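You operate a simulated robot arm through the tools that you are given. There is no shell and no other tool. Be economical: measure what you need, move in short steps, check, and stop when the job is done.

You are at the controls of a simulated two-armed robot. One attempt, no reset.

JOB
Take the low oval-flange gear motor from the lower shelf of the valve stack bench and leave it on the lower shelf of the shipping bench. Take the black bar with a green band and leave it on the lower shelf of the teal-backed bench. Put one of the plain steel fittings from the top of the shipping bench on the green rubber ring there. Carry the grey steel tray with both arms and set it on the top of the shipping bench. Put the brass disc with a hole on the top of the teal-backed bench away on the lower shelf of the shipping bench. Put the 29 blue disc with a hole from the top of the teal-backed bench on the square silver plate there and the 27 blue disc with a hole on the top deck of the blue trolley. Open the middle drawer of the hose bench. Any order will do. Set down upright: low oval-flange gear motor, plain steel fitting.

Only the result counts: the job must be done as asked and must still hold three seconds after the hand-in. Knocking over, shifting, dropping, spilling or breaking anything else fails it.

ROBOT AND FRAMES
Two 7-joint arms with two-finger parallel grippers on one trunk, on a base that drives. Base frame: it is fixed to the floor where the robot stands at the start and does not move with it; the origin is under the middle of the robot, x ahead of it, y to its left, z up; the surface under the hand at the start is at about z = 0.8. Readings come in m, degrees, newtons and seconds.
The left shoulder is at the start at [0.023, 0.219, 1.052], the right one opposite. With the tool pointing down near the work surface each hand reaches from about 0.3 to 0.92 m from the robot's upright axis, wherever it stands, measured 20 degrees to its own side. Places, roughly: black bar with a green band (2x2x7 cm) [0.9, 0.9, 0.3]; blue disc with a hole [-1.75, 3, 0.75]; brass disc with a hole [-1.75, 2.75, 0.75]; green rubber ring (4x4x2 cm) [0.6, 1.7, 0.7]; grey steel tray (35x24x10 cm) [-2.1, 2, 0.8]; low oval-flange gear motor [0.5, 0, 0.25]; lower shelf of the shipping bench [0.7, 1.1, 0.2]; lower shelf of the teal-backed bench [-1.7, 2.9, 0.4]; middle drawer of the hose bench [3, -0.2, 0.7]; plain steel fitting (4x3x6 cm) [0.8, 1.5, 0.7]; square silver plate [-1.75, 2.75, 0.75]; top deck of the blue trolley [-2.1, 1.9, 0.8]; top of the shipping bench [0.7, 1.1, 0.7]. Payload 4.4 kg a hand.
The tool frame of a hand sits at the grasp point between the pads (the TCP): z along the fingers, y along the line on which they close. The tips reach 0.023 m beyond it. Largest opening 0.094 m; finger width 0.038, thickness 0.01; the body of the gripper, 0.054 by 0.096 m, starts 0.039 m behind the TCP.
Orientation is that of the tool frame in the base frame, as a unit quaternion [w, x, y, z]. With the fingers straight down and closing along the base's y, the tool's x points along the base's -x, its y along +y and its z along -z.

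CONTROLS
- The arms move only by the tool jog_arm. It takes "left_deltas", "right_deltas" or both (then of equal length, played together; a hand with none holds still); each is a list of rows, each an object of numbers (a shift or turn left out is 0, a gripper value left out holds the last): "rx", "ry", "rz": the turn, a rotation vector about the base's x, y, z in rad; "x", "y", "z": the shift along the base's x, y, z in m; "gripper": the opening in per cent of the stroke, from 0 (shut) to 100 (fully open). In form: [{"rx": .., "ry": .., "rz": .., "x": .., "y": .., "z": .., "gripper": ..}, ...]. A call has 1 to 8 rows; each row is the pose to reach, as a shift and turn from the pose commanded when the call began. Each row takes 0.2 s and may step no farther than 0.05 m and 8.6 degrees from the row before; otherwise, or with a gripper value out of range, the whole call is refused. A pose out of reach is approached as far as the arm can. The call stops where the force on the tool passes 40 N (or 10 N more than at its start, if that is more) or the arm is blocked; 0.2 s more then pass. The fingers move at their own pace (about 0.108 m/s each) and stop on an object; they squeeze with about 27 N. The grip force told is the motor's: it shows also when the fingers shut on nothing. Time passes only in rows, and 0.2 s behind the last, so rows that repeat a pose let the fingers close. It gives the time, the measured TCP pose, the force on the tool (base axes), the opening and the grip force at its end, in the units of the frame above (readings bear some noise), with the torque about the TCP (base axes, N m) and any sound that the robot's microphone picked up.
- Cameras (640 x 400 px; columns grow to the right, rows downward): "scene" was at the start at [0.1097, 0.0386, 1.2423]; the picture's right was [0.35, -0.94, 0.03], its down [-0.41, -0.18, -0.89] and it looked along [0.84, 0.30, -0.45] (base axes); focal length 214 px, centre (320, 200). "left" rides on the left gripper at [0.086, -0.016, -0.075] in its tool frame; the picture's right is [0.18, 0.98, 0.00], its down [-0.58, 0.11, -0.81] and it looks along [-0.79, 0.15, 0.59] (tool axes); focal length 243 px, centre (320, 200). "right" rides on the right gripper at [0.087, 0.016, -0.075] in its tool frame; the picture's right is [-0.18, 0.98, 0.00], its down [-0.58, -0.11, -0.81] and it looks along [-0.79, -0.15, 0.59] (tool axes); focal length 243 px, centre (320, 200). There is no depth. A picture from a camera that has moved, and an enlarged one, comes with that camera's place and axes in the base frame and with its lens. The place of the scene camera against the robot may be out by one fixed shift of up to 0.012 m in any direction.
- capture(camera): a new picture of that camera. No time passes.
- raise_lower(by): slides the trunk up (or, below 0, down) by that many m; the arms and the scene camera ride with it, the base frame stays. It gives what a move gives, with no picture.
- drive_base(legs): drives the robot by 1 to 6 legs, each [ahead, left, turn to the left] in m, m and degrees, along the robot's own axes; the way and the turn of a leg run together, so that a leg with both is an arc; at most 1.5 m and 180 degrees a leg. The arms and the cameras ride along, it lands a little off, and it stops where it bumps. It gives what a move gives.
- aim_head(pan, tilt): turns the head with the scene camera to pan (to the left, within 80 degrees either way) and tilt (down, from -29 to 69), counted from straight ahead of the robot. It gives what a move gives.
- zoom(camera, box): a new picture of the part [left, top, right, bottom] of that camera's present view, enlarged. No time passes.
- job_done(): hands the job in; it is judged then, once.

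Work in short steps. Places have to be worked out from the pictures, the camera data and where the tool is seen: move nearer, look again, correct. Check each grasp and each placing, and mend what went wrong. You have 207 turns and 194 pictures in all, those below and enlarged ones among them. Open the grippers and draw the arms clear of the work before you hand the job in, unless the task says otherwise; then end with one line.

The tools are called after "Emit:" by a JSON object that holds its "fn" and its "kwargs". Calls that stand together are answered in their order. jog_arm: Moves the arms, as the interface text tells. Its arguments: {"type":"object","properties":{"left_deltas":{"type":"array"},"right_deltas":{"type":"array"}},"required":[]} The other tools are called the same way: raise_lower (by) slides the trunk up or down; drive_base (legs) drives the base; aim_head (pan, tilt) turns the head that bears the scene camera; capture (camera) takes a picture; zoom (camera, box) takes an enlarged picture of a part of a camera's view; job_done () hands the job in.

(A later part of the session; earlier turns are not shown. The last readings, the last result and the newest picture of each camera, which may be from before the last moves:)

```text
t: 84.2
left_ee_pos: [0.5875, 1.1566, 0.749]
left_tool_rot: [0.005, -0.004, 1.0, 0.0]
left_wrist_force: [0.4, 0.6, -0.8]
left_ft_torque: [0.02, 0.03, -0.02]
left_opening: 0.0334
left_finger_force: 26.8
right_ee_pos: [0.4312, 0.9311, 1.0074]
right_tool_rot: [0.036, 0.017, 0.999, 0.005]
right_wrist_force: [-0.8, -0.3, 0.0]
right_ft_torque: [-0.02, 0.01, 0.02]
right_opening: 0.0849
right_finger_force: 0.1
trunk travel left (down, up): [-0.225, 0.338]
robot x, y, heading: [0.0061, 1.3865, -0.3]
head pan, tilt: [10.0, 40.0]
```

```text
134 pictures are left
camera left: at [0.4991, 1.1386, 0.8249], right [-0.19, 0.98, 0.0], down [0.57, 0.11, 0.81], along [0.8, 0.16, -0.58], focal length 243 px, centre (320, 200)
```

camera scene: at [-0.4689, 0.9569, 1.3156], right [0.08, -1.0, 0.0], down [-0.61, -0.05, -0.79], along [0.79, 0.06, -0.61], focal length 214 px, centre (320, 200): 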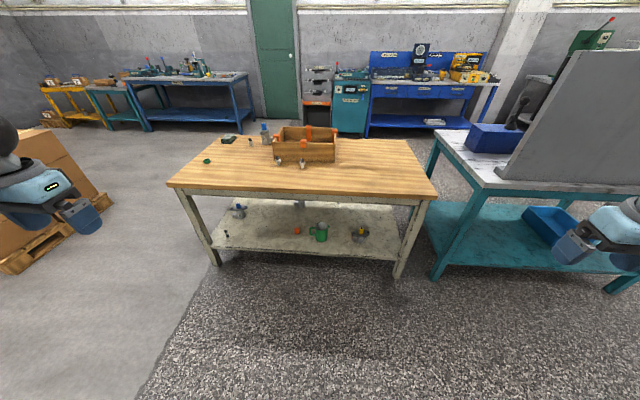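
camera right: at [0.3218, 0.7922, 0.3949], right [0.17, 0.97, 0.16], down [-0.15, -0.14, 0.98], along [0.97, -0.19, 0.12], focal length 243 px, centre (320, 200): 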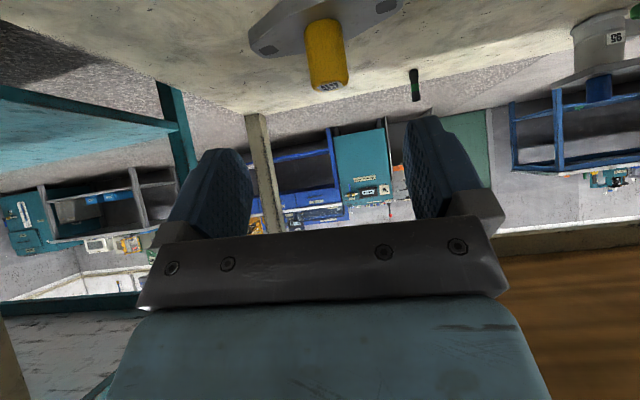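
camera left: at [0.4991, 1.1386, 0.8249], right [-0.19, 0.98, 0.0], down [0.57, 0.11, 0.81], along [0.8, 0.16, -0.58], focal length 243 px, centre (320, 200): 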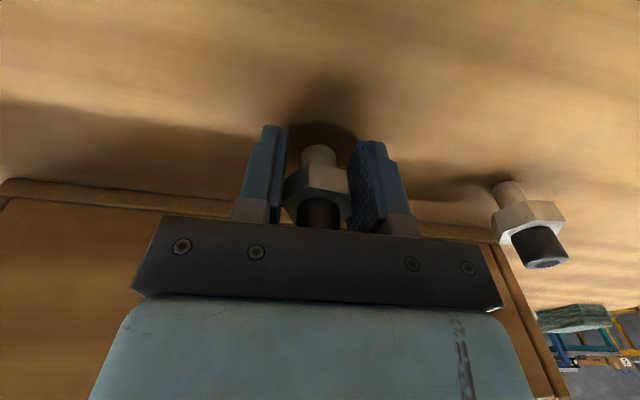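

No contact yet, so I lower a few more millimetres.

Emit:
{"fn": "jog_arm", "kwargs": {"left_deltas": [{"z": -0.003}, {"z": -0.006}]}}

```text
t: 84.8
left_ee_pos: [0.5858, 1.154, 0.7443]
left_tool_rot: [0.004, -0.004, 1.0, 0.0]
left_wrist_force: [2.7, -0.9, 5.5]
left_ft_torque: [-0.01, -0.04, 0.03]
left_opening: 0.0335
left_finger_force: 27.2
right_ee_pos: [0.4309, 0.9305, 1.0086]
right_tool_rot: [0.036, 0.017, 0.999, 0.005]
right_wrist_force: [0.6, 0.0, -0.9]
right_ft_torque: [-0.01, 0.02, 0.01]
right_opening: 0.0846
right_finger_force: 0.1
trunk travel left (down, up): [-0.225, 0.338]
robot x, y, heading: [0.0031, 1.3831, -0.1]
head pan, tilt: [10.0, 40.0]
```

By comparison with the earlier picture I am about 7 mm off its original spot. I lift a touch, shift back, lower and release.

Emit:
{"fn": "jog_arm", "kwargs": {"left_deltas": [{"z": 0.008}, {"x": -0.007, "y": -0.008, "z": 0.008}, {"x": -0.007, "y": -0.008, "z": 0.002}, {"x": -0.007, "y": -0.008, "z": 0.0}]}}

Emit:
{"fn": "capture", "kwargs": {"camera": "left"}}

```text
t: 85.8
left_ee_pos: [0.5717, 1.1394, 0.7434]
left_tool_rot: [0.001, 0.001, 1.0, -0.003]
left_wrist_force: [7.9, 3.2, 20.3]
left_ft_torque: [0.23, -0.06, -0.05]
left_opening: 0.0336
left_finger_force: 26.9
right_ee_pos: [0.4302, 0.9316, 1.0082]
right_tool_rot: [0.037, 0.018, 0.999, 0.004]
right_wrist_force: [0.4, 0.1, 0.5]
right_ft_torque: [-0.01, -0.01, -0.01]
right_opening: 0.0845
right_finger_force: 0.1
trunk travel left (down, up): [-0.225, 0.338]
robot x, y, heading: [0.0021, 1.3849, -0.2]
head pan, tilt: [10.0, 40.0]
```

```text
133 pictures are left
camera left: at [0.4841, 1.1242, 0.8197], right [-0.18, 0.98, -0.01], down [0.58, 0.11, 0.81], along [0.79, 0.14, -0.59], focal length 243 px, centre (320, 200)
```

left: 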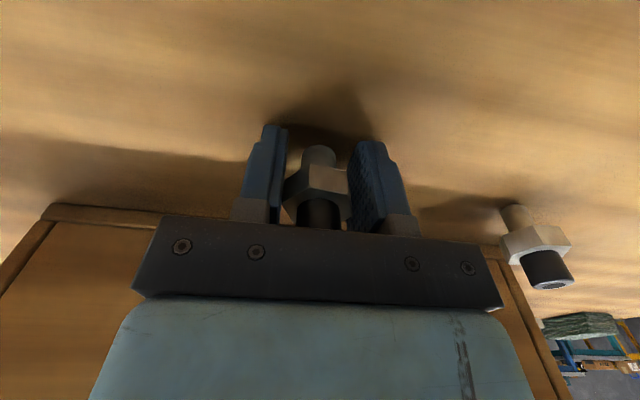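

It is now within about 4 mm of its original place and resting on the bench. I release and rise.

Emit:
{"fn": "jog_arm", "kwargs": {"left_deltas": [{"z": 0.002}, {"z": 0.002, "gripper": 65}, {"z": 0.002, "gripper": 65}, {"z": 0.002, "gripper": 65}, {"z": 0.03}, {"z": 0.07}, {"z": 0.11}]}}

Emit:
{"fn": "capture", "kwargs": {"camera": "left"}}

```text
t: 87.4
left_ee_pos: [0.5694, 1.1424, 0.8487]
left_tool_rot: [-0.001, -0.001, 1.0, -0.001]
left_wrist_force: [-0.6, 0.0, -0.2]
left_ft_torque: [0.01, 0.0, 0.0]
left_opening: 0.0612
left_finger_force: 0.1
right_ee_pos: [0.4304, 0.9304, 1.008]
right_tool_rot: [0.035, 0.018, 0.999, 0.005]
right_wrist_force: [0.2, 0.6, -0.6]
right_ft_torque: [0.0, 0.01, 0.04]
right_opening: 0.0847
right_finger_force: 0.0
trunk travel left (down, up): [-0.225, 0.338]
robot x, y, heading: [0.0027, 1.3854, -0.1]
head pan, tilt: [10.0, 40.0]
```

```text
132 pictures are left
camera left: at [0.4821, 1.1258, 0.9256], right [-0.18, 0.98, 0.0], down [0.58, 0.11, 0.8], along [0.79, 0.15, -0.59], focal length 243 px, centre (320, 200)
```

left: 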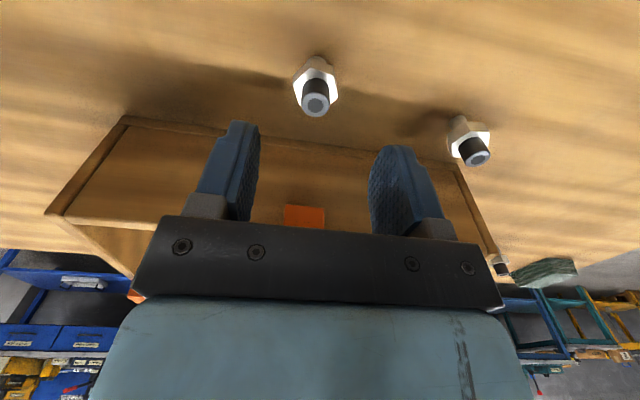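

It stands. I move over to view the left-front fitting and the stems.

Emit:
{"fn": "jog_arm", "kwargs": {"left_deltas": [{"y": 0.045}, {"y": 0.09}, {"x": -0.01, "y": 0.125}, {"x": -0.02, "y": 0.135}]}}

Emit:
{"fn": "zoom", "kwargs": {"camera": "left", "box": [140, 20, 400, 180]}}

```text
t: 88.4
left_ee_pos: [0.5468, 1.2695, 0.8474]
left_tool_rot: [-0.001, 0.003, 1.0, -0.003]
left_wrist_force: [0.9, 0.4, -0.1]
left_ft_torque: [0.01, 0.0, 0.03]
left_opening: 0.0612
left_finger_force: 0.1
right_ee_pos: [0.4297, 0.9306, 1.0074]
right_tool_rot: [0.036, 0.018, 0.999, 0.004]
right_wrist_force: [0.5, -0.2, 0.1]
right_ft_torque: [0.02, 0.0, 0.0]
right_opening: 0.0846
right_finger_force: 0.0
trunk travel left (down, up): [-0.225, 0.338]
robot x, y, heading: [0.0003, 1.3862, -0.2]
head pan, tilt: [10.0, 40.0]
```

```text
2.46 times, centred on (270, 100) of left
camera zoom: at [0.4593, 1.2551, 0.9256], right [-0.18, 0.98, -0.01], down [0.58, 0.11, 0.8], along [0.79, 0.14, -0.59], focal length 597 px, centre (443, 446)
```

zoom: 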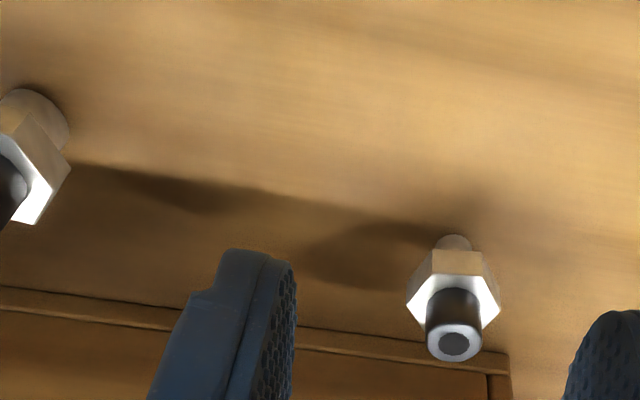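

The left-front fitting has the narrow stem (about 1.6 cm), which fits the ring's bore, with the hex resting on the ring. It is at (0.594, 1.283). I move in with TCP z 0.757.

Emit:
{"fn": "jog_arm", "kwargs": {"left_deltas": [{"x": 0.025, "y": 0.0135, "z": -0.01}, {"x": 0.048, "y": 0.0135, "z": -0.03}, {"x": 0.048, "y": 0.0135, "z": -0.07}, {"x": 0.048, "y": 0.0135, "z": -0.09}, {"x": 0.048, "y": 0.0135, "z": -0.09}]}}

Emit:
{"fn": "capture", "kwargs": {"camera": "left"}}

```text
t: 89.6
left_ee_pos: [0.5955, 1.2846, 0.7608]
left_tool_rot: [0.0, 0.002, 1.0, -0.004]
left_wrist_force: [0.8, -0.2, 0.2]
left_ft_torque: [0.0, -0.03, -0.02]
left_opening: 0.0609
left_finger_force: 0.1
right_ee_pos: [0.4301, 0.9316, 1.0079]
right_tool_rot: [0.036, 0.017, 0.999, 0.005]
right_wrist_force: [0.4, 0.6, 0.6]
right_ft_torque: [-0.02, 0.01, 0.0]
right_opening: 0.0849
right_finger_force: 0.1
trunk travel left (down, up): [-0.225, 0.338]
robot x, y, heading: [0.002, 1.3829, -0.3]
head pan, tilt: [10.0, 40.0]
```

```text
130 pictures are left
camera left: at [0.508, 1.2699, 0.8381], right [-0.18, 0.98, -0.01], down [0.58, 0.11, 0.8], along [0.79, 0.14, -0.59], focal length 243 px, centre (320, 200)
```

left: 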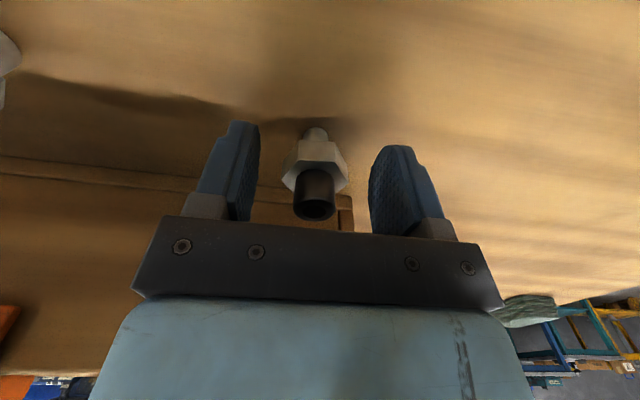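

Well centred, so I close and lift.

Emit:
{"fn": "jog_arm", "kwargs": {"left_deltas": [{"z": -0.002, "gripper": 0}, {"z": -0.002, "gripper": 0}, {"z": -0.002, "gripper": 0}, {"z": 0.02}, {"z": 0.06}, {"y": 0.02, "z": 0.1}, {"y": 0.06, "z": 0.12}]}}

Emit:
{"fn": "jog_arm", "kwargs": {"left_deltas": [{"y": 0.045}, {"x": -0.01, "y": 0.09}, {"x": -0.02, "y": 0.135}, {"x": -0.03, "y": 0.18}, {"x": -0.04, "y": 0.225}, {"x": -0.045, "y": 0.27}, {"x": -0.045, "y": 0.315}, {"x": -0.045, "y": 0.355}]}}

Emit:
{"fn": "capture", "kwargs": {"camera": "left"}}

```text
t: 91.2
left_ee_pos: [0.5927, 1.3477, 0.883]
left_tool_rot: [-0.001, 0.004, 1.0, -0.003]
left_wrist_force: [-0.5, -0.2, -1.1]
left_ft_torque: [0.0, -0.02, 0.02]
left_opening: 0.0335
left_finger_force: 26.8
right_ee_pos: [0.4311, 0.9319, 1.0087]
right_tool_rot: [0.036, 0.017, 0.999, 0.005]
right_wrist_force: [0.0, -0.1, 0.1]
right_ft_torque: [0.0, 0.03, -0.04]
right_opening: 0.0846
right_finger_force: 0.1
trunk travel left (down, up): [-0.225, 0.338]
robot x, y, heading: [0.0022, 1.3808, -0.0]
head pan, tilt: [10.0, 40.0]
```

```text
t: 93.0
left_ee_pos: [0.5482, 1.6984, 0.882]
left_tool_rot: [0.0, 0.004, 1.0, -0.004]
left_wrist_force: [0.3, -0.7, -1.4]
left_ft_torque: [0.02, -0.02, 0.0]
left_opening: 0.0334
left_finger_force: 27.1
right_ee_pos: [0.4318, 0.9315, 1.0078]
right_tool_rot: [0.036, 0.017, 0.999, 0.004]
right_wrist_force: [0.4, 0.2, 0.2]
right_ft_torque: [0.0, 0.02, -0.01]
right_opening: 0.0845
right_finger_force: 0.1
trunk travel left (down, up): [-0.225, 0.338]
robot x, y, heading: [0.0008, 1.382, -0.0]
head pan, tilt: [10.0, 40.0]
```

```text
129 pictures are left
camera left: at [0.4609, 1.6835, 0.9594], right [-0.18, 0.98, -0.01], down [0.58, 0.11, 0.8], along [0.79, 0.14, -0.59], focal length 243 px, centre (320, 200)
```

left: 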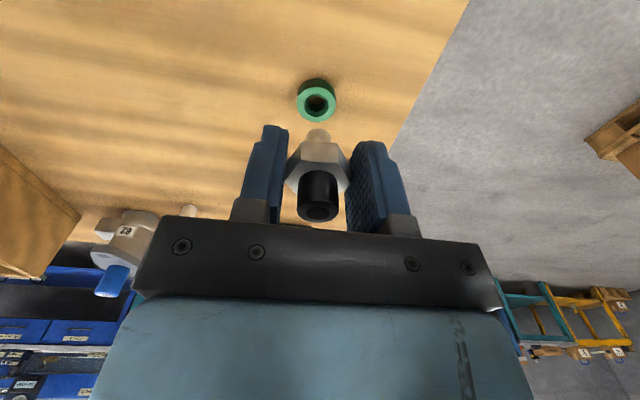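

I move over the ring at a low hover and check alignment.

Emit:
{"fn": "jog_arm", "kwargs": {"left_deltas": [{"x": 0.025, "y": 0.005, "z": -0.03}, {"x": 0.0445, "y": 0.005, "z": -0.06}, {"x": 0.0445, "y": 0.005, "z": -0.085}, {"x": 0.0445, "y": 0.005, "z": -0.095}, {"x": 0.0445, "y": 0.005, "z": -0.095}]}}

Emit:
{"fn": "zoom", "kwargs": {"camera": "left", "box": [240, 90, 400, 190]}}

```text
t: 94.2
left_ee_pos: [0.5942, 1.7053, 0.7856]
left_tool_rot: [-0.002, 0.002, 1.0, -0.004]
left_wrist_force: [0.2, 0.1, -1.2]
left_ft_torque: [-0.01, 0.04, 0.03]
left_opening: 0.0336
left_finger_force: 27.4
right_ee_pos: [0.4311, 0.9318, 1.009]
right_tool_rot: [0.036, 0.018, 0.999, 0.004]
right_wrist_force: [0.0, 0.0, 0.3]
right_ft_torque: [-0.04, -0.01, -0.02]
right_opening: 0.0847
right_finger_force: 0.0
trunk travel left (down, up): [-0.225, 0.338]
robot x, y, heading: [0.0041, 1.3858, -0.3]
head pan, tilt: [10.0, 40.0]
```

```text
4.00 times, centred on (320, 140) of left
camera zoom: at [0.5069, 1.6895, 0.8621], right [-0.18, 0.98, -0.01], down [0.58, 0.11, 0.8], along [0.79, 0.14, -0.59], focal length 970 px, centre (320, 440)
```

zoom: 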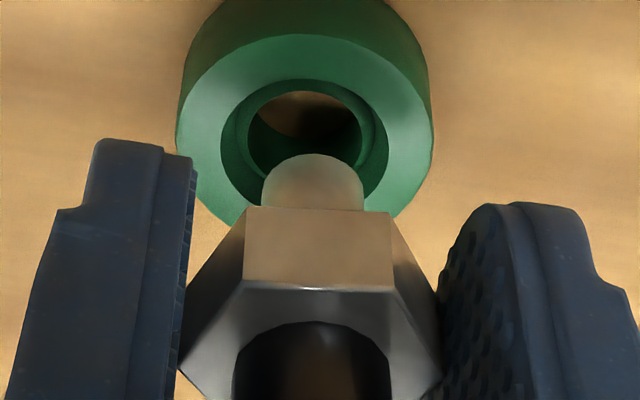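

I shift about -1 mm in y and -2 mm in x, lower slightly and recheck.

Emit:
{"fn": "jog_arm", "kwargs": {"left_deltas": [{"x": -0.002, "y": -0.0012}, {"x": -0.002, "y": -0.0012, "z": -0.007}, {"x": -0.002, "y": -0.0012, "z": -0.007}]}}

Emit:
{"fn": "zoom", "kwargs": {"camera": "left", "box": [240, 90, 400, 190]}}

```text
t: 95.0
left_ee_pos: [0.5933, 1.703, 0.7792]
left_tool_rot: [-0.001, 0.003, 1.0, -0.004]
left_wrist_force: [0.0, 0.1, -0.7]
left_ft_torque: [0.0, -0.02, 0.01]
left_opening: 0.0336
left_finger_force: 27.1
right_ee_pos: [0.4303, 0.9308, 1.0087]
right_tool_rot: [0.036, 0.017, 0.999, 0.004]
right_wrist_force: [-0.4, 0.2, -0.3]
right_ft_torque: [0.01, -0.01, 0.03]
right_opening: 0.0845
right_finger_force: 0.0
trunk travel left (down, up): [-0.225, 0.338]
robot x, y, heading: [0.0061, 1.3837, 0.1]
head pan, tilt: [10.0, 40.0]
```

```text
4.00 times, centred on (320, 140) of left
camera zoom: at [0.5054, 1.6885, 0.8558], right [-0.18, 0.98, -0.01], down [0.58, 0.11, 0.8], along [0.79, 0.14, -0.59], focal length 970 px, centre (320, 440)
```

zoom: 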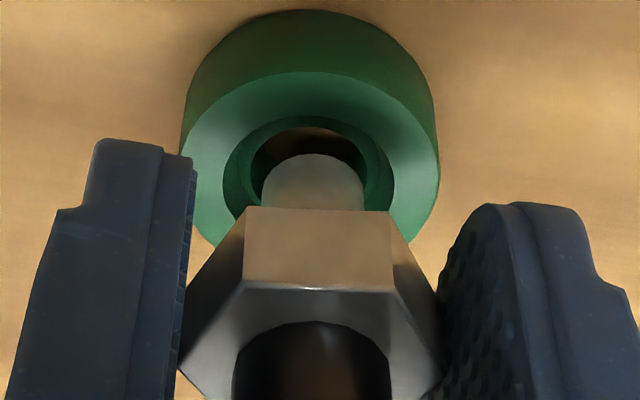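

Nearly aligned. I move another -1.5 mm in x and lower 5 mm.

Emit:
{"fn": "jog_arm", "kwargs": {"left_deltas": [{"x": -0.0015, "y": -0.0004}, {"x": -0.0015, "y": -0.0004, "z": -0.003}, {"x": -0.0015, "y": -0.0004, "z": -0.006}]}}

Emit:
{"fn": "zoom", "kwargs": {"camera": "left", "box": [240, 90, 400, 190]}}

```text
t: 95.8
left_ee_pos: [0.5903, 1.702, 0.7762]
left_tool_rot: [0.001, 0.003, 1.0, -0.003]
left_wrist_force: [-2.2, 3.0, 14.8]
left_ft_torque: [0.11, -0.01, 0.01]
left_opening: 0.0335
left_finger_force: 27.0
right_ee_pos: [0.4286, 0.9303, 1.0068]
right_tool_rot: [0.037, 0.018, 0.999, 0.006]
right_wrist_force: [0.3, 0.2, -0.7]
right_ft_torque: [0.02, -0.03, 0.02]
right_opening: 0.0845
right_finger_force: 0.0
trunk travel left (down, up): [-0.225, 0.338]
robot x, y, heading: [0.0044, 1.3818, -0.2]
head pan, tilt: [10.0, 40.0]
```

```text
4.00 times, centred on (320, 140) of left
camera zoom: at [0.5034, 1.6877, 0.8527], right [-0.18, 0.98, -0.01], down [0.58, 0.11, 0.81], along [0.79, 0.14, -0.59], focal length 970 px, centre (320, 440)
```

zoom: 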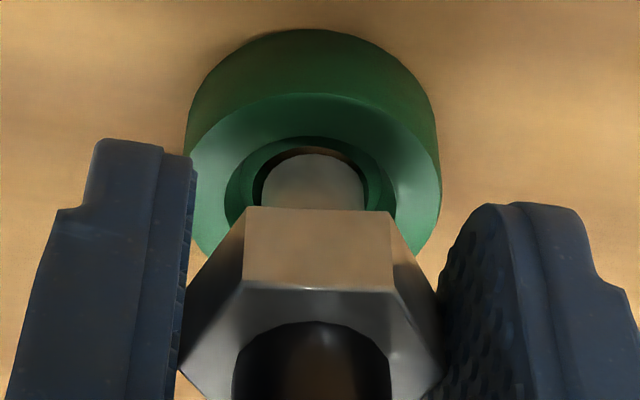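

Contact on the far chamfer pushes toward -x and +y. I raise slightly, shift accordingly and retry.

Emit:
{"fn": "jog_arm", "kwargs": {"left_deltas": [{"z": 0.004}, {"x": -0.002, "y": 0.001, "z": 0.004}, {"x": -0.002, "y": 0.001, "z": -0.002}, {"x": -0.002, "y": 0.001, "z": -0.008}]}}

Emit:
{"fn": "zoom", "kwargs": {"camera": "left", "box": [240, 90, 400, 190]}}

```text
t: 96.8
left_ee_pos: [0.587, 1.7033, 0.7649]
left_tool_rot: [0.0, 0.004, 1.0, -0.002]
left_wrist_force: [0.5, -0.6, 14.0]
left_ft_torque: [-0.02, -0.06, 0.0]
left_opening: 0.0292
left_finger_force: 26.6
right_ee_pos: [0.4299, 0.9301, 1.0084]
right_tool_rot: [0.036, 0.017, 0.999, 0.005]
right_wrist_force: [1.0, 0.7, -0.2]
right_ft_torque: [0.0, 0.0, 0.0]
right_opening: 0.0846
right_finger_force: 0.1
trunk travel left (down, up): [-0.225, 0.338]
robot x, y, heading: [-0.0006, 1.3855, -0.0]
head pan, tilt: [10.0, 40.0]
```

```text
4.00 times, centred on (320, 140) of left
camera zoom: at [0.501, 1.6877, 0.842], right [-0.18, 0.98, -0.01], down [0.58, 0.11, 0.8], along [0.79, 0.14, -0.59], focal length 970 px, centre (320, 440)
```

zoom: 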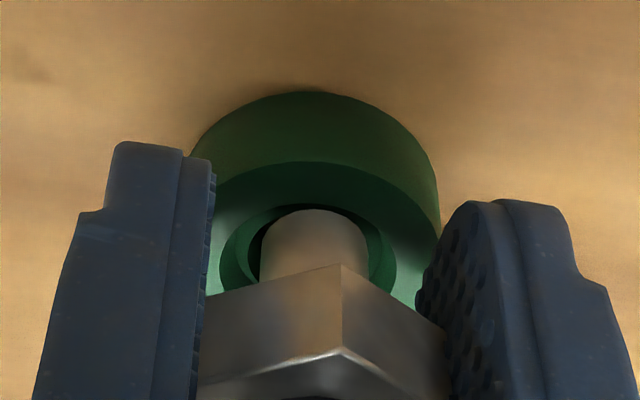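

The fingertips have reached the ring's rim, and the stem sits over the bore. I open only slightly so the fingers act as guides and let the fitting settle.

Emit:
{"fn": "jog_arm", "kwargs": {"left_deltas": [{"z": 0.002}, {"z": 0.002, "gripper": 42}, {"z": 0.002, "gripper": 42}]}}

Emit:
{"fn": "zoom", "kwargs": {"camera": "left", "box": [240, 90, 400, 190]}}

```text
t: 97.6
left_ee_pos: [0.5891, 1.7028, 0.7676]
left_tool_rot: [-0.001, 0.002, 1.0, -0.004]
left_wrist_force: [0.6, -0.7, 0.5]
left_ft_torque: [0.01, 0.0, 0.0]
left_opening: 0.0396
left_finger_force: 0.3
right_ee_pos: [0.4303, 0.9297, 1.0066]
right_tool_rot: [0.037, 0.017, 0.999, 0.005]
right_wrist_force: [-0.1, 0.1, -0.6]
right_ft_torque: [0.01, -0.02, 0.01]
right_opening: 0.0846
right_finger_force: 0.0
trunk travel left (down, up): [-0.225, 0.338]
robot x, y, heading: [0.0022, 1.3854, 0.0]
head pan, tilt: [10.0, 40.0]
```

```text
4.00 times, centred on (320, 140) of left
camera zoom: at [0.5013, 1.6881, 0.8439], right [-0.18, 0.98, -0.01], down [0.58, 0.11, 0.8], along [0.79, 0.14, -0.6], focal length 970 px, centre (320, 440)
```

zoom: 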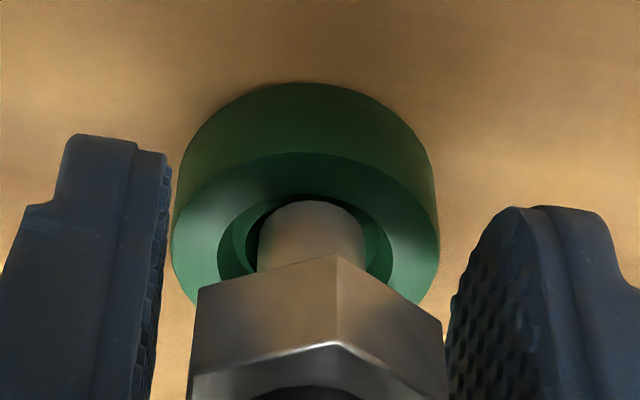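

It stays upright. I open a bit more and watch.

Emit:
{"fn": "jog_arm", "kwargs": {"left_deltas": [{"gripper": 60}, {"gripper": 60}, {"gripper": 60}]}}

Emit:
{"fn": "capture", "kwargs": {"camera": "left"}}

```text
t: 98.4
left_ee_pos: [0.5889, 1.7035, 0.7666]
left_tool_rot: [-0.002, 0.002, 1.0, -0.004]
left_wrist_force: [0.0, -0.8, 0.5]
left_ft_torque: [0.01, -0.02, -0.01]
left_opening: 0.0563
left_finger_force: 0.1
right_ee_pos: [0.432, 0.9307, 1.0079]
right_tool_rot: [0.036, 0.018, 0.999, 0.004]
right_wrist_force: [0.4, -0.4, -0.7]
right_ft_torque: [0.01, 0.01, -0.03]
right_opening: 0.0845
right_finger_force: 0.0
trunk travel left (down, up): [-0.225, 0.338]
robot x, y, heading: [-0.0002, 1.3874, -0.2]
head pan, tilt: [10.0, 40.0]
```

```text
123 pictures are left
camera left: at [0.5015, 1.6881, 0.8442], right [-0.18, 0.98, -0.01], down [0.58, 0.11, 0.8], along [0.79, 0.14, -0.59], focal length 243 px, centre (320, 200)
```

left: 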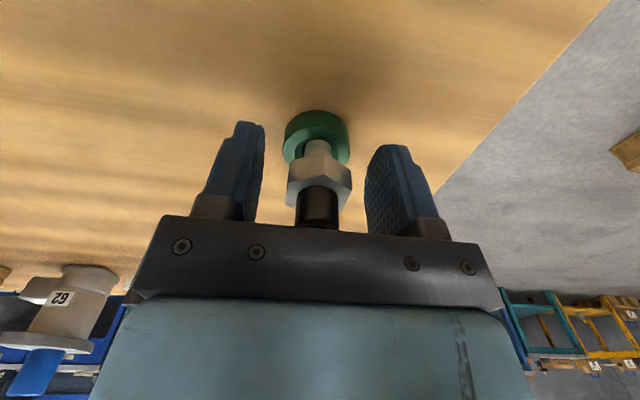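

It stands freely. I raise the hand straight up and check.

Emit:
{"fn": "jog_arm", "kwargs": {"left_deltas": [{"z": 0.02}, {"z": 0.05}, {"z": 0.09}, {"z": 0.13}, {"x": -0.04, "z": 0.15}]}}

Emit:
{"fn": "zoom", "kwargs": {"camera": "left", "box": [240, 20, 400, 120]}}

Emit:
{"fn": "zoom", "kwargs": {"camera": "scene", "box": [200, 160, 360, 260]}}

```text
t: 99.6
left_ee_pos: [0.5465, 1.701, 0.9153]
left_tool_rot: [-0.001, 0.002, 1.0, -0.004]
left_wrist_force: [-0.7, -0.4, 0.4]
left_ft_torque: [0.01, 0.0, 0.0]
left_opening: 0.0565
left_finger_force: 0.1
right_ee_pos: [0.43, 0.9305, 1.0085]
right_tool_rot: [0.037, 0.017, 0.999, 0.004]
right_wrist_force: [0.1, -0.3, 0.2]
right_ft_torque: [0.01, 0.01, 0.02]
right_opening: 0.0848
right_finger_force: 0.0
trunk travel left (down, up): [-0.225, 0.338]
robot x, y, heading: [0.0029, 1.3878, -0.2]
head pan, tilt: [10.0, 40.0]
```

```text
4.00 times, centred on (320, 70) of left
camera zoom: at [0.4602, 1.6854, 0.9929], right [-0.18, 0.98, -0.01], down [0.58, 0.11, 0.8], along [0.79, 0.14, -0.59], focal length 970 px, centre (320, 720)
```

zoom: 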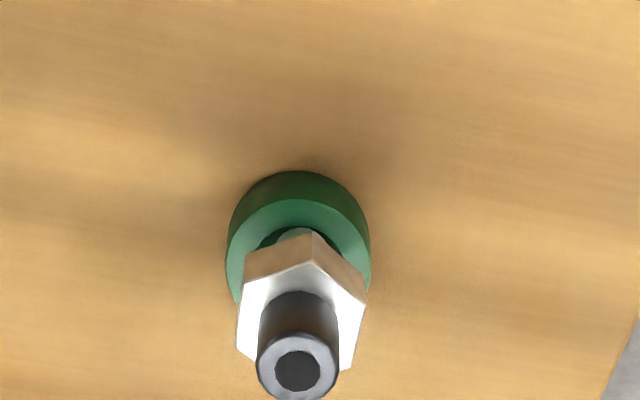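

```text
4.00 times, centred on (280, 210) of scene
camera zoom: at [0.1424, 1.3938, 1.3126], right [0.17, -0.99, 0.0], down [-0.63, -0.11, -0.77], along [0.76, 0.13, -0.64], focal length 858 px, centre (480, 160)
```

zoom: 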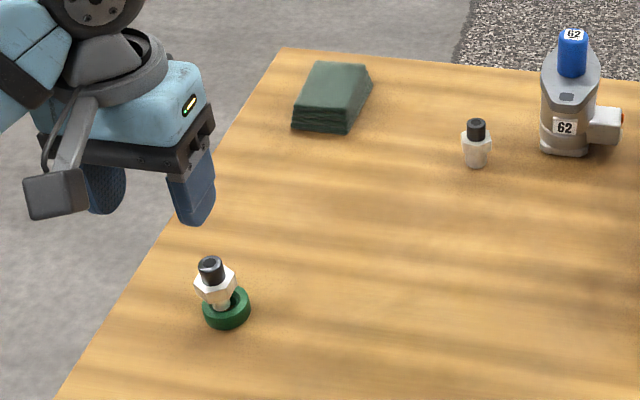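

It is standing on the ring. I zoom in closely to judge whether it is upright.

Emit:
{"fn": "zoom", "kwargs": {"camera": "scene", "box": [236, 216, 276, 248]}}

Emit:
{"fn": "capture", "kwargs": {"camera": "left"}}

```text
12.50 times, centred on (256, 232) of scene
camera zoom: at [0.1424, 1.3938, 1.3126], right [0.17, -0.99, 0.0], down [-0.63, -0.11, -0.77], along [0.76, 0.13, -0.64], focal length 2681 px, centre (1120, -200)
```

zoom: 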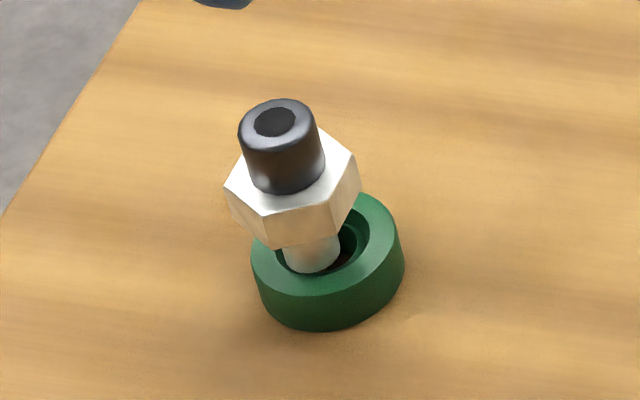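

```text
119 pictures are left
camera left: at [0.4602, 1.6854, 0.9929], right [-0.18, 0.98, -0.01], down [0.58, 0.11, 0.8], along [0.79, 0.14, -0.59], focal length 243 px, centre (320, 200)
```

left: 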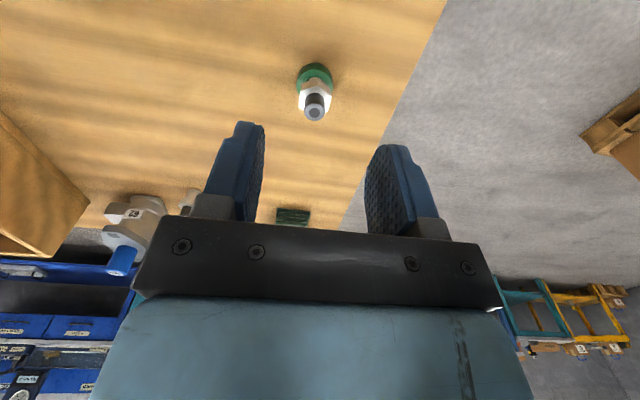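

The fitting stands in the ring's recess but is off-centre and slightly tilted, not in the bore. I regrip it a little higher and search gently for the bore.

Emit:
{"fn": "jog_arm", "kwargs": {"left_deltas": [{"x": 0.03}, {"x": 0.04, "z": -0.03}, {"x": 0.04, "z": -0.075}, {"x": 0.04, "z": -0.12}, {"x": 0.04, "z": -0.142}, {"x": 0.04, "z": -0.142, "gripper": 0}, {"x": 0.04, "z": -0.142, "gripper": 0}, {"x": 0.04, "z": -0.142, "gripper": 0}]}}

Emit:
{"fn": "zoom", "kwargs": {"camera": "left", "box": [240, 90, 400, 190]}}

```text
t: 101.4
left_ee_pos: [0.5895, 1.7035, 0.7762]
left_tool_rot: [-0.002, 0.003, 1.0, -0.004]
left_wrist_force: [0.1, 0.1, -0.1]
left_ft_torque: [0.0, 0.02, 0.01]
left_opening: 0.0297
left_finger_force: 27.1
right_ee_pos: [0.4315, 0.9299, 1.0073]
right_tool_rot: [0.035, 0.017, 0.999, 0.005]
right_wrist_force: [0.2, 0.5, -0.3]
right_ft_torque: [0.0, -0.02, -0.01]
right_opening: 0.0847
right_finger_force: 0.2
trunk travel left (down, up): [-0.225, 0.338]
robot x, y, heading: [0.0002, 1.3851, -0.2]
head pan, tilt: [10.0, 40.0]
```

```text
4.00 times, centred on (320, 140) of left
camera zoom: at [0.5019, 1.6887, 0.8534], right [-0.18, 0.98, -0.01], down [0.58, 0.11, 0.8], along [0.79, 0.14, -0.59], focal length 970 px, centre (320, 440)
```

zoom: 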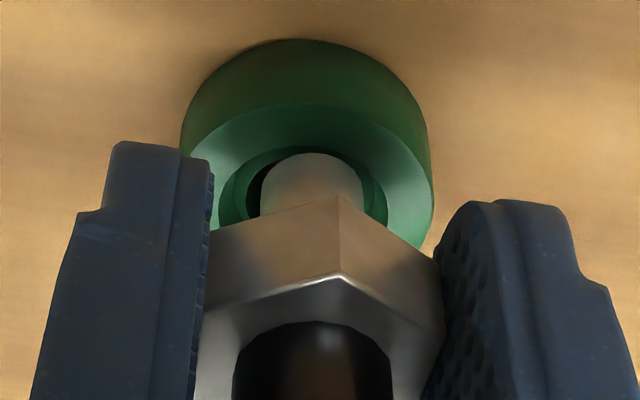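

The stem sits slightly toward the near-left side of the recess. I shift -1 mm in y and sweep +x under light downward pressure.

Emit:
{"fn": "jog_arm", "kwargs": {"left_deltas": [{"y": -0.001, "z": 0.001}, {"y": -0.001, "z": -0.001}, {"x": 0.001, "y": -0.001, "z": -0.002}, {"x": 0.002, "y": -0.001, "z": -0.003}, {"x": 0.003, "y": -0.001, "z": -0.003}, {"x": 0.004, "y": -0.001, "z": -0.003}]}}

Emit:
{"fn": "zoom", "kwargs": {"camera": "left", "box": [240, 90, 400, 190]}}

```text
t: 102.8
left_ee_pos: [0.5918, 1.7029, 0.7746]
left_tool_rot: [0.0, 0.004, 1.0, -0.002]
left_wrist_force: [-3.8, 1.1, 18.6]
left_ft_torque: [0.03, 0.04, 0.0]
left_opening: 0.0295
left_finger_force: 27.4
right_ee_pos: [0.4304, 0.9298, 1.0078]
right_tool_rot: [0.037, 0.017, 0.999, 0.005]
right_wrist_force: [1.3, 0.0, 0.1]
right_ft_torque: [0.01, -0.03, -0.03]
right_opening: 0.0848
right_finger_force: 0.1
trunk travel left (down, up): [-0.225, 0.338]
robot x, y, heading: [0.0014, 1.3848, 0.3]
head pan, tilt: [10.0, 40.0]
```

```text
4.00 times, centred on (320, 140) of left
camera zoom: at [0.5045, 1.6883, 0.8506], right [-0.18, 0.98, -0.01], down [0.58, 0.11, 0.81], along [0.79, 0.14, -0.59], focal length 970 px, centre (320, 440)
```

zoom: 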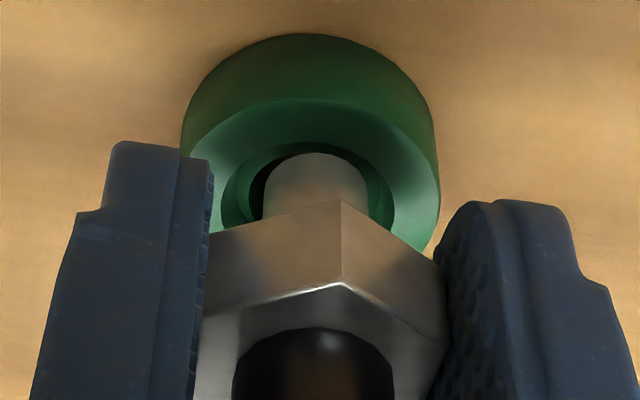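

The stem still needs about +2 mm in x and -1 mm in y relative to the hole. I lift slightly so the ring doesn't drag, shift and press.

Emit:
{"fn": "jog_arm", "kwargs": {"left_deltas": [{"z": 0.005}, {"x": 0.002, "y": -0.001, "z": 0.005}, {"x": 0.002, "y": -0.001, "z": 0.0}, {"x": 0.002, "y": -0.001, "z": -0.003}]}}

Emit:
{"fn": "zoom", "kwargs": {"camera": "left", "box": [240, 90, 400, 190]}}

```text
t: 103.8
left_ee_pos: [0.5957, 1.7021, 0.7722]
left_tool_rot: [0.0, 0.003, 1.0, -0.003]
left_wrist_force: [0.2, 0.2, 18.8]
left_ft_torque: [0.01, -0.12, -0.01]
left_opening: 0.0299
left_finger_force: 27.5
right_ee_pos: [0.4291, 0.9294, 1.0084]
right_tool_rot: [0.038, 0.017, 0.999, 0.005]
right_wrist_force: [0.0, -0.5, 0.2]
right_ft_torque: [0.03, 0.01, 0.01]
right_opening: 0.085
right_finger_force: 0.0
trunk travel left (down, up): [-0.225, 0.338]
robot x, y, heading: [0.0044, 1.3831, -0.2]
head pan, tilt: [10.0, 40.0]
```

```text
4.00 times, centred on (320, 140) of left
camera zoom: at [0.5071, 1.687, 0.8486], right [-0.18, 0.98, -0.01], down [0.58, 0.11, 0.81], along [0.79, 0.14, -0.59], focal length 970 px, centre (320, 440)
```

zoom: 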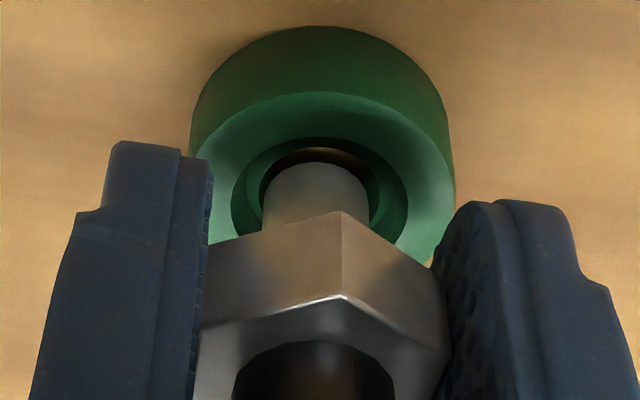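

Now the stem is about 1.3 mm too far in x. I lift slightly, correct and press again.

Emit:
{"fn": "jog_arm", "kwargs": {"left_deltas": [{"z": 0.006}, {"x": -0.0014, "y": 0.0004, "z": 0.006}, {"x": -0.0014, "y": 0.0004, "z": 0.0}, {"x": -0.0014, "y": 0.0004, "z": -0.004}]}}

Emit:
{"fn": "zoom", "kwargs": {"camera": "left", "box": [240, 90, 400, 190]}}

```text
t: 104.8
left_ee_pos: [0.5941, 1.7029, 0.7669]
left_tool_rot: [0.0, 0.002, 1.0, -0.003]
left_wrist_force: [-1.1, 4.2, 19.5]
left_ft_torque: [0.12, -0.01, 0.02]
left_opening: 0.0297
left_finger_force: 27.4
right_ee_pos: [0.4302, 0.9305, 1.0087]
right_tool_rot: [0.036, 0.017, 0.999, 0.006]
right_wrist_force: [-0.2, -0.8, -0.4]
right_ft_torque: [0.02, -0.01, -0.04]
right_opening: 0.0844
right_finger_force: 0.1
trunk travel left (down, up): [-0.225, 0.338]
robot x, y, heading: [0.0035, 1.3884, -0.0]
head pan, tilt: [10.0, 40.0]
```

```text
4.00 times, centred on (320, 140) of left
camera zoom: at [0.5067, 1.688, 0.8444], right [-0.18, 0.98, -0.01], down [0.58, 0.11, 0.81], along [0.79, 0.14, -0.59], focal length 970 px, centre (320, 440)
```

zoom: 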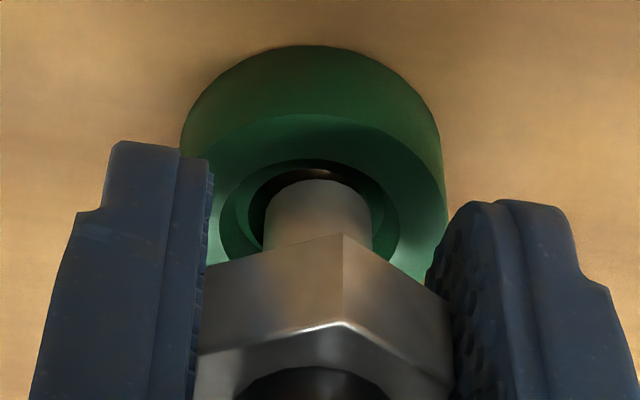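

Readings show the shift was mostly lost to compliance. I lift clear, move -1.8 mm in x and -0.8 mm in y, and press lightly.

Emit:
{"fn": "jog_arm", "kwargs": {"left_deltas": [{"z": 0.01}, {"x": -0.0018, "y": -0.0008, "z": 0.01}, {"x": -0.0018, "y": -0.0008, "z": 0.01}, {"x": -0.0018, "y": -0.0008, "z": 0.003}, {"x": -0.0018, "y": -0.0008, "z": -0.001}, {"x": -0.0018, "y": -0.0008, "z": -0.002}]}}

Emit:
{"fn": "zoom", "kwargs": {"camera": "left", "box": [240, 90, 400, 190]}}

```text
t: 106.2
left_ee_pos: [0.5923, 1.703, 0.7652]
left_tool_rot: [0.001, 0.003, 1.0, -0.004]
left_wrist_force: [-0.2, -0.7, 19.7]
left_ft_torque: [0.0, -0.11, 0.0]
left_opening: 0.0294
left_finger_force: 26.6
right_ee_pos: [0.4293, 0.93, 1.0087]
right_tool_rot: [0.037, 0.017, 0.999, 0.006]
right_wrist_force: [-0.2, -0.1, 0.3]
right_ft_torque: [0.02, -0.06, 0.0]
right_opening: 0.0845
right_finger_force: 0.2
trunk travel left (down, up): [-0.225, 0.338]
robot x, y, heading: [0.0011, 1.3818, -0.1]
head pan, tilt: [10.0, 40.0]
```

```text
4.00 times, centred on (320, 140) of left
camera zoom: at [0.505, 1.6873, 0.8425], right [-0.18, 0.98, -0.01], down [0.58, 0.11, 0.81], along [0.79, 0.14, -0.59], focal length 970 px, centre (320, 440)
```

zoom: 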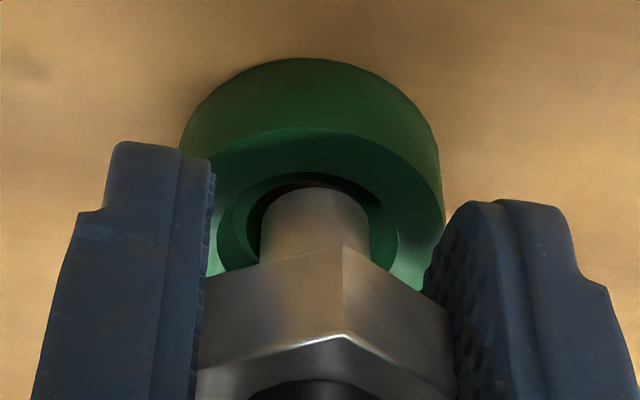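

The x alignment is good now and y needs about -1.2 mm. The fitting has also slid up in the grip, so I regrip it about 12 mm higher, shift in y and press.

Emit:
{"fn": "jog_arm", "kwargs": {"left_deltas": [{"z": 0.003}, {"z": 0.003, "gripper": 42}, {"z": 0.003, "gripper": 42}, {"z": 0.015, "gripper": 42}, {"z": 0.015, "gripper": 0}, {"z": 0.015, "gripper": 0}, {"z": 0.015, "gripper": 0}]}}

Emit:
{"fn": "jog_arm", "kwargs": {"left_deltas": [{"z": 0.006}, {"y": -0.0014, "z": 0.007}, {"y": -0.0014, "z": 0.007}, {"y": -0.0014, "z": 0.001}, {"y": -0.0014, "z": -0.003}, {"y": -0.0014, "z": -0.006}]}}

Emit:
{"fn": "zoom", "kwargs": {"camera": "left", "box": [240, 90, 400, 190]}}

```text
t: 107.8
left_ee_pos: [0.5931, 1.7028, 0.7783]
left_tool_rot: [-0.001, 0.002, 1.0, -0.004]
left_wrist_force: [-0.3, 0.0, -0.7]
left_ft_torque: [0.01, 0.02, -0.03]
left_opening: 0.0294
left_finger_force: 27.0
right_ee_pos: [0.4311, 0.9296, 1.0072]
right_tool_rot: [0.035, 0.017, 0.999, 0.004]
right_wrist_force: [0.4, 0.9, 0.2]
right_ft_torque: [-0.01, 0.0, -0.03]
right_opening: 0.0843
right_finger_force: 0.0
trunk travel left (down, up): [-0.225, 0.338]
robot x, y, heading: [0.0039, 1.3822, -0.2]
head pan, tilt: [10.0, 40.0]
```

```text
t: 109.2
left_ee_pos: [0.5925, 1.7001, 0.7765]
left_tool_rot: [0.001, 0.003, 1.0, -0.003]
left_wrist_force: [1.3, 2.6, 16.7]
left_ft_torque: [0.16, -0.12, 0.02]
left_opening: 0.0294
left_finger_force: 26.8
right_ee_pos: [0.4294, 0.9297, 1.0076]
right_tool_rot: [0.037, 0.018, 0.999, 0.005]
right_wrist_force: [-0.2, 0.3, 0.7]
right_ft_torque: [0.0, 0.0, -0.03]
right_opening: 0.0844
right_finger_force: 0.0
trunk travel left (down, up): [-0.225, 0.338]
robot x, y, heading: [-0.0002, 1.3855, -0.2]
head pan, tilt: [10.0, 40.0]
```

```text
4.00 times, centred on (320, 140) of left
camera zoom: at [0.5052, 1.6848, 0.8529], right [-0.18, 0.98, -0.01], down [0.58, 0.11, 0.81], along [0.79, 0.14, -0.59], focal length 970 px, centre (320, 440)
```

zoom: 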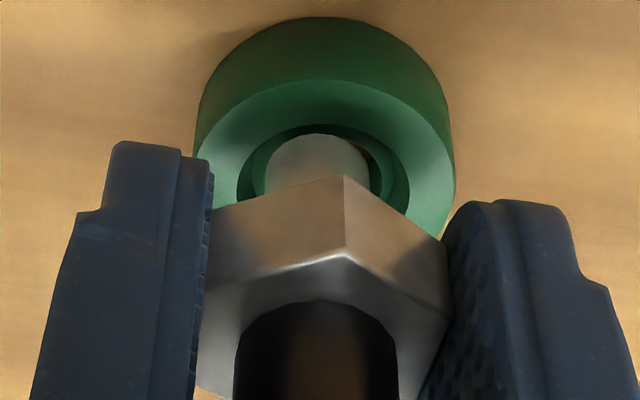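

Overshot slightly. I go back +0.8 mm in y.

Emit:
{"fn": "jog_arm", "kwargs": {"left_deltas": [{"z": 0.008}, {"x": -0.0004, "y": 0.0009, "z": 0.008}, {"x": -0.0004, "y": 0.0009, "z": 0.003}, {"x": -0.0004, "y": 0.0009, "z": -0.001}, {"x": -0.0004, "y": 0.0009, "z": -0.003}]}}

Emit:
{"fn": "zoom", "kwargs": {"camera": "left", "box": [240, 90, 400, 190]}}

```text
t: 110.4
left_ee_pos: [0.5923, 1.7023, 0.7714]
left_tool_rot: [0.001, 0.003, 1.0, -0.003]
left_wrist_force: [1.9, 2.8, 18.6]
left_ft_torque: [0.11, -0.06, 0.03]
left_opening: 0.0296
left_finger_force: 26.7
right_ee_pos: [0.4306, 0.9283, 1.0079]
right_tool_rot: [0.036, 0.017, 0.999, 0.006]
right_wrist_force: [-0.3, -0.3, 0.6]
right_ft_torque: [0.0, 0.0, 0.01]
right_opening: 0.0844
right_finger_force: 0.1
trunk travel left (down, up): [-0.225, 0.338]
robot x, y, heading: [0.0018, 1.3853, -0.1]
head pan, tilt: [10.0, 40.0]
```

```text
4.00 times, centred on (320, 140) of left
camera zoom: at [0.504, 1.6857, 0.8477], right [-0.18, 0.98, -0.01], down [0.58, 0.11, 0.81], along [0.79, 0.14, -0.59], focal length 970 px, centre (320, 440)
```

zoom: 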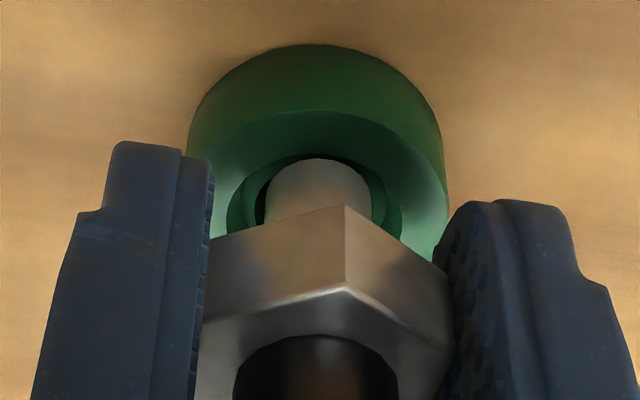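

It now looks centred but goes no deeper, so it evidently rests on the inner ledge. I release here gently, as it is well centred, and check uprightness.

Emit:
{"fn": "jog_arm", "kwargs": {"left_deltas": [{"z": 0.003}, {"z": 0.003, "gripper": 40}, {"z": 0.003, "gripper": 45}, {"z": 0.003, "gripper": 60}, {"z": 0.003, "gripper": 60}, {"z": 0.04}, {"z": 0.08}, {"z": 0.12}]}}

Emit:
{"fn": "zoom", "kwargs": {"camera": "scene", "box": [236, 216, 276, 248]}}

Emit:
{"fn": "zoom", "kwargs": {"camera": "left", "box": [240, 60, 400, 160]}}

```text
t: 112.2
left_ee_pos: [0.591, 1.7017, 0.8894]
left_tool_rot: [-0.001, 0.003, 1.0, -0.002]
left_wrist_force: [0.3, 0.1, 0.5]
left_ft_torque: [-0.02, -0.02, 0.01]
left_opening: 0.0566
left_finger_force: 0.0
right_ee_pos: [0.4312, 0.931, 1.0063]
right_tool_rot: [0.036, 0.017, 0.999, 0.005]
right_wrist_force: [0.9, 0.3, 0.7]
right_ft_torque: [0.0, -0.01, 0.05]
right_opening: 0.0847
right_finger_force: 0.1
trunk travel left (down, up): [-0.225, 0.338]
robot x, y, heading: [0.0028, 1.3855, -0.1]
head pan, tilt: [10.0, 40.0]
```

```text
12.50 times, centred on (256, 232) of scene
camera zoom: at [0.1432, 1.3931, 1.3125], right [0.17, -0.99, 0.0], down [-0.63, -0.11, -0.77], along [0.75, 0.13, -0.64], focal length 2681 px, centre (1120, -200)
```

zoom: 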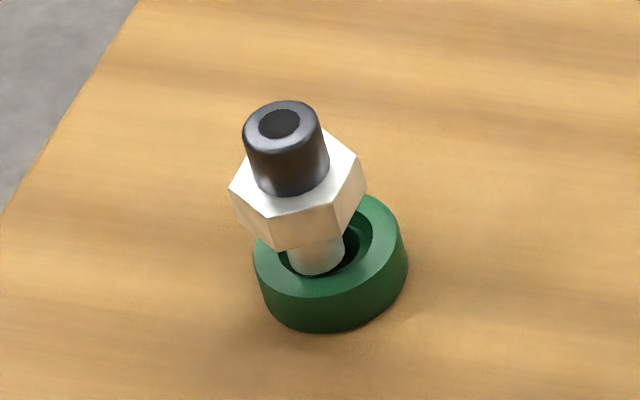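

```text
4.00 times, centred on (320, 110) of left
camera zoom: at [0.5039, 1.6864, 0.9662], right [-0.18, 0.98, -0.01], down [0.58, 0.11, 0.8], along [0.79, 0.14, -0.6], focal length 970 px, centre (320, 560)
```

zoom: 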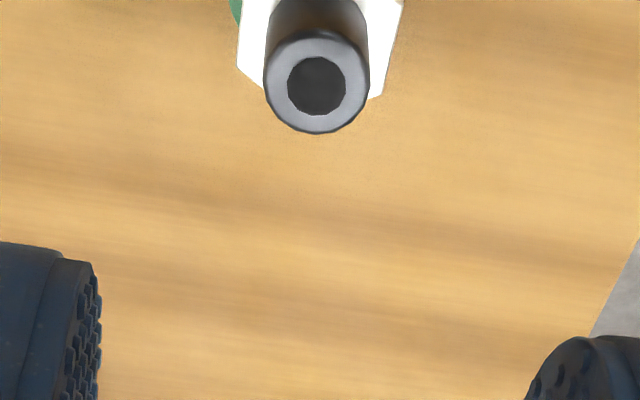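

The fitting's axis works out vertical within about 1°, so it stands upright on the ring. I leave it, raise and retract the left hand, and look for a way around the bench to reach the black bar.

Emit:
{"fn": "jog_arm", "kwargs": {"left_deltas": [{"x": -0.04, "z": 0.02}, {"x": -0.08, "y": 0.03, "z": 0.05}, {"x": -0.11, "y": 0.06, "z": 0.08}, {"x": -0.14, "y": 0.09, "z": 0.11}]}}

Emit:
{"fn": "drive_base", "kwargs": {"legs": [[-0.4, 0, 0]]}}

Emit:
{"fn": "aim_head", "kwargs": {"pan": 45, "tilt": 30}}

Emit:
{"fn": "capture", "kwargs": {"camera": "scene"}}

```text
refused: row 2 steps farther than a row can; nothing moved
```

```text
t: 114.7
left_ee_pos: [0.1952, 1.7061, 0.8896]
left_tool_rot: [-0.001, -0.001, 1.0, -0.004]
left_wrist_force: [-0.2, 0.4, 0.4]
left_ft_torque: [-0.01, -0.02, 0.02]
left_opening: 0.0563
left_finger_force: 0.1
right_ee_pos: [0.0392, 0.9327, 1.0065]
right_tool_rot: [0.036, 0.013, 0.999, 0.005]
right_wrist_force: [0.3, -0.5, 0.9]
right_ft_torque: [-0.03, -0.02, -0.02]
right_opening: 0.0846
right_finger_force: 0.0
trunk travel left (down, up): [-0.225, 0.338]
robot x, y, heading: [-0.39, 1.3865, 0.3]
head pan, tilt: [10.0, 40.0]
```

```text
t: 115.7
left_ee_pos: [0.196, 1.7061, 0.8892]
left_tool_rot: [-0.002, -0.001, 1.0, -0.004]
left_wrist_force: [0.5, 0.4, -0.4]
left_ft_torque: [-0.01, -0.01, 0.0]
left_opening: 0.0563
left_finger_force: 0.1
right_ee_pos: [0.0402, 0.9329, 1.0075]
right_tool_rot: [0.036, 0.013, 0.999, 0.005]
right_wrist_force: [0.4, 0.8, 0.3]
right_ft_torque: [0.0, 0.0, -0.01]
right_opening: 0.0846
right_finger_force: 0.1
trunk travel left (down, up): [-0.225, 0.338]
robot x, y, heading: [-0.3937, 1.3844, 0.4]
head pan, tilt: [45.0, 30.0]
```

```text
109 pictures are left
camera scene: at [-0.2705, 1.4426, 1.3278], right [0.71, -0.7, 0.0], down [-0.35, -0.36, -0.87], along [0.61, 0.62, -0.5], focal length 214 px, centre (320, 200)
```

scene: 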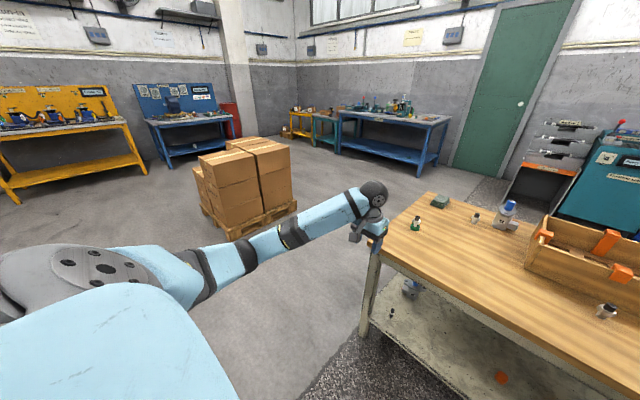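

The boxes are far off (y ≥ 2.9), so there is a wide passage. I drive around the left end of the bench to its back side, facing -x.

Emit:
{"fn": "drive_base", "kwargs": {"legs": [[0, 0.95, 0], [1.3, 0, 0], [0.95, 0, 0], [0, 0, 180], [0, 0.8, 0], [0, 0.8, 0]]}}

Emit:
{"fn": "aim_head", "kwargs": {"pan": 0, "tilt": 35}}

Emit:
{"fn": "capture", "kwargs": {"camera": "scene"}}

```text
t: 156.5
left_ee_pos: [1.3408, 0.4868, 0.8882]
left_tool_rot: [-0.004, 1.0, 0.018, 0.002]
left_wrist_force: [-0.5, 0.7, -0.7]
left_ft_torque: [-0.03, 0.0, -0.01]
left_opening: 0.0566
left_finger_force: 0.1
right_ee_pos: [1.4711, 1.2644, 1.0078]
right_tool_rot: [0.005, 0.999, 0.003, -0.037]
right_wrist_force: [0.2, 0.6, 0.1]
right_ft_torque: [-0.03, 0.0, 0.05]
right_opening: 0.0844
right_finger_force: 0.2
trunk travel left (down, up): [-0.225, 0.338]
robot x, y, heading: [1.9212, 0.8299, -178.0]
head pan, tilt: [45.0, 30.0]
```

```text
t: 157.6
left_ee_pos: [1.3414, 0.4873, 0.889]
left_tool_rot: [-0.003, 1.0, 0.018, 0.002]
left_wrist_force: [-0.1, 0.5, 0.2]
left_ft_torque: [0.0, 0.0, 0.01]
left_opening: 0.0562
left_finger_force: 0.1
right_ee_pos: [1.4716, 1.2639, 1.0075]
right_tool_rot: [0.005, 0.999, 0.002, -0.035]
right_wrist_force: [0.8, -0.2, 0.6]
right_ft_torque: [0.01, -0.05, -0.01]
right_opening: 0.0847
right_finger_force: 0.0
trunk travel left (down, up): [-0.225, 0.338]
robot x, y, heading: [1.921, 0.8271, -177.9]
head pan, tilt: [0.0, 35.0]
```

```text
108 pictures are left
camera scene: at [1.7528, 0.8166, 1.32], right [-0.04, 1.0, 0.0], down [0.57, 0.02, -0.82], along [-0.82, -0.03, -0.57], focal length 214 px, centre (320, 200)
```

scene: 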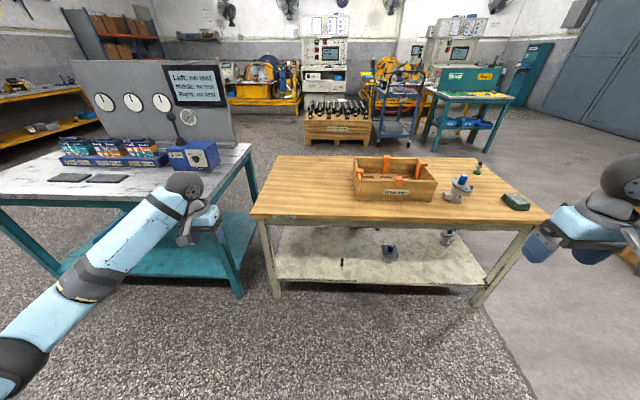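

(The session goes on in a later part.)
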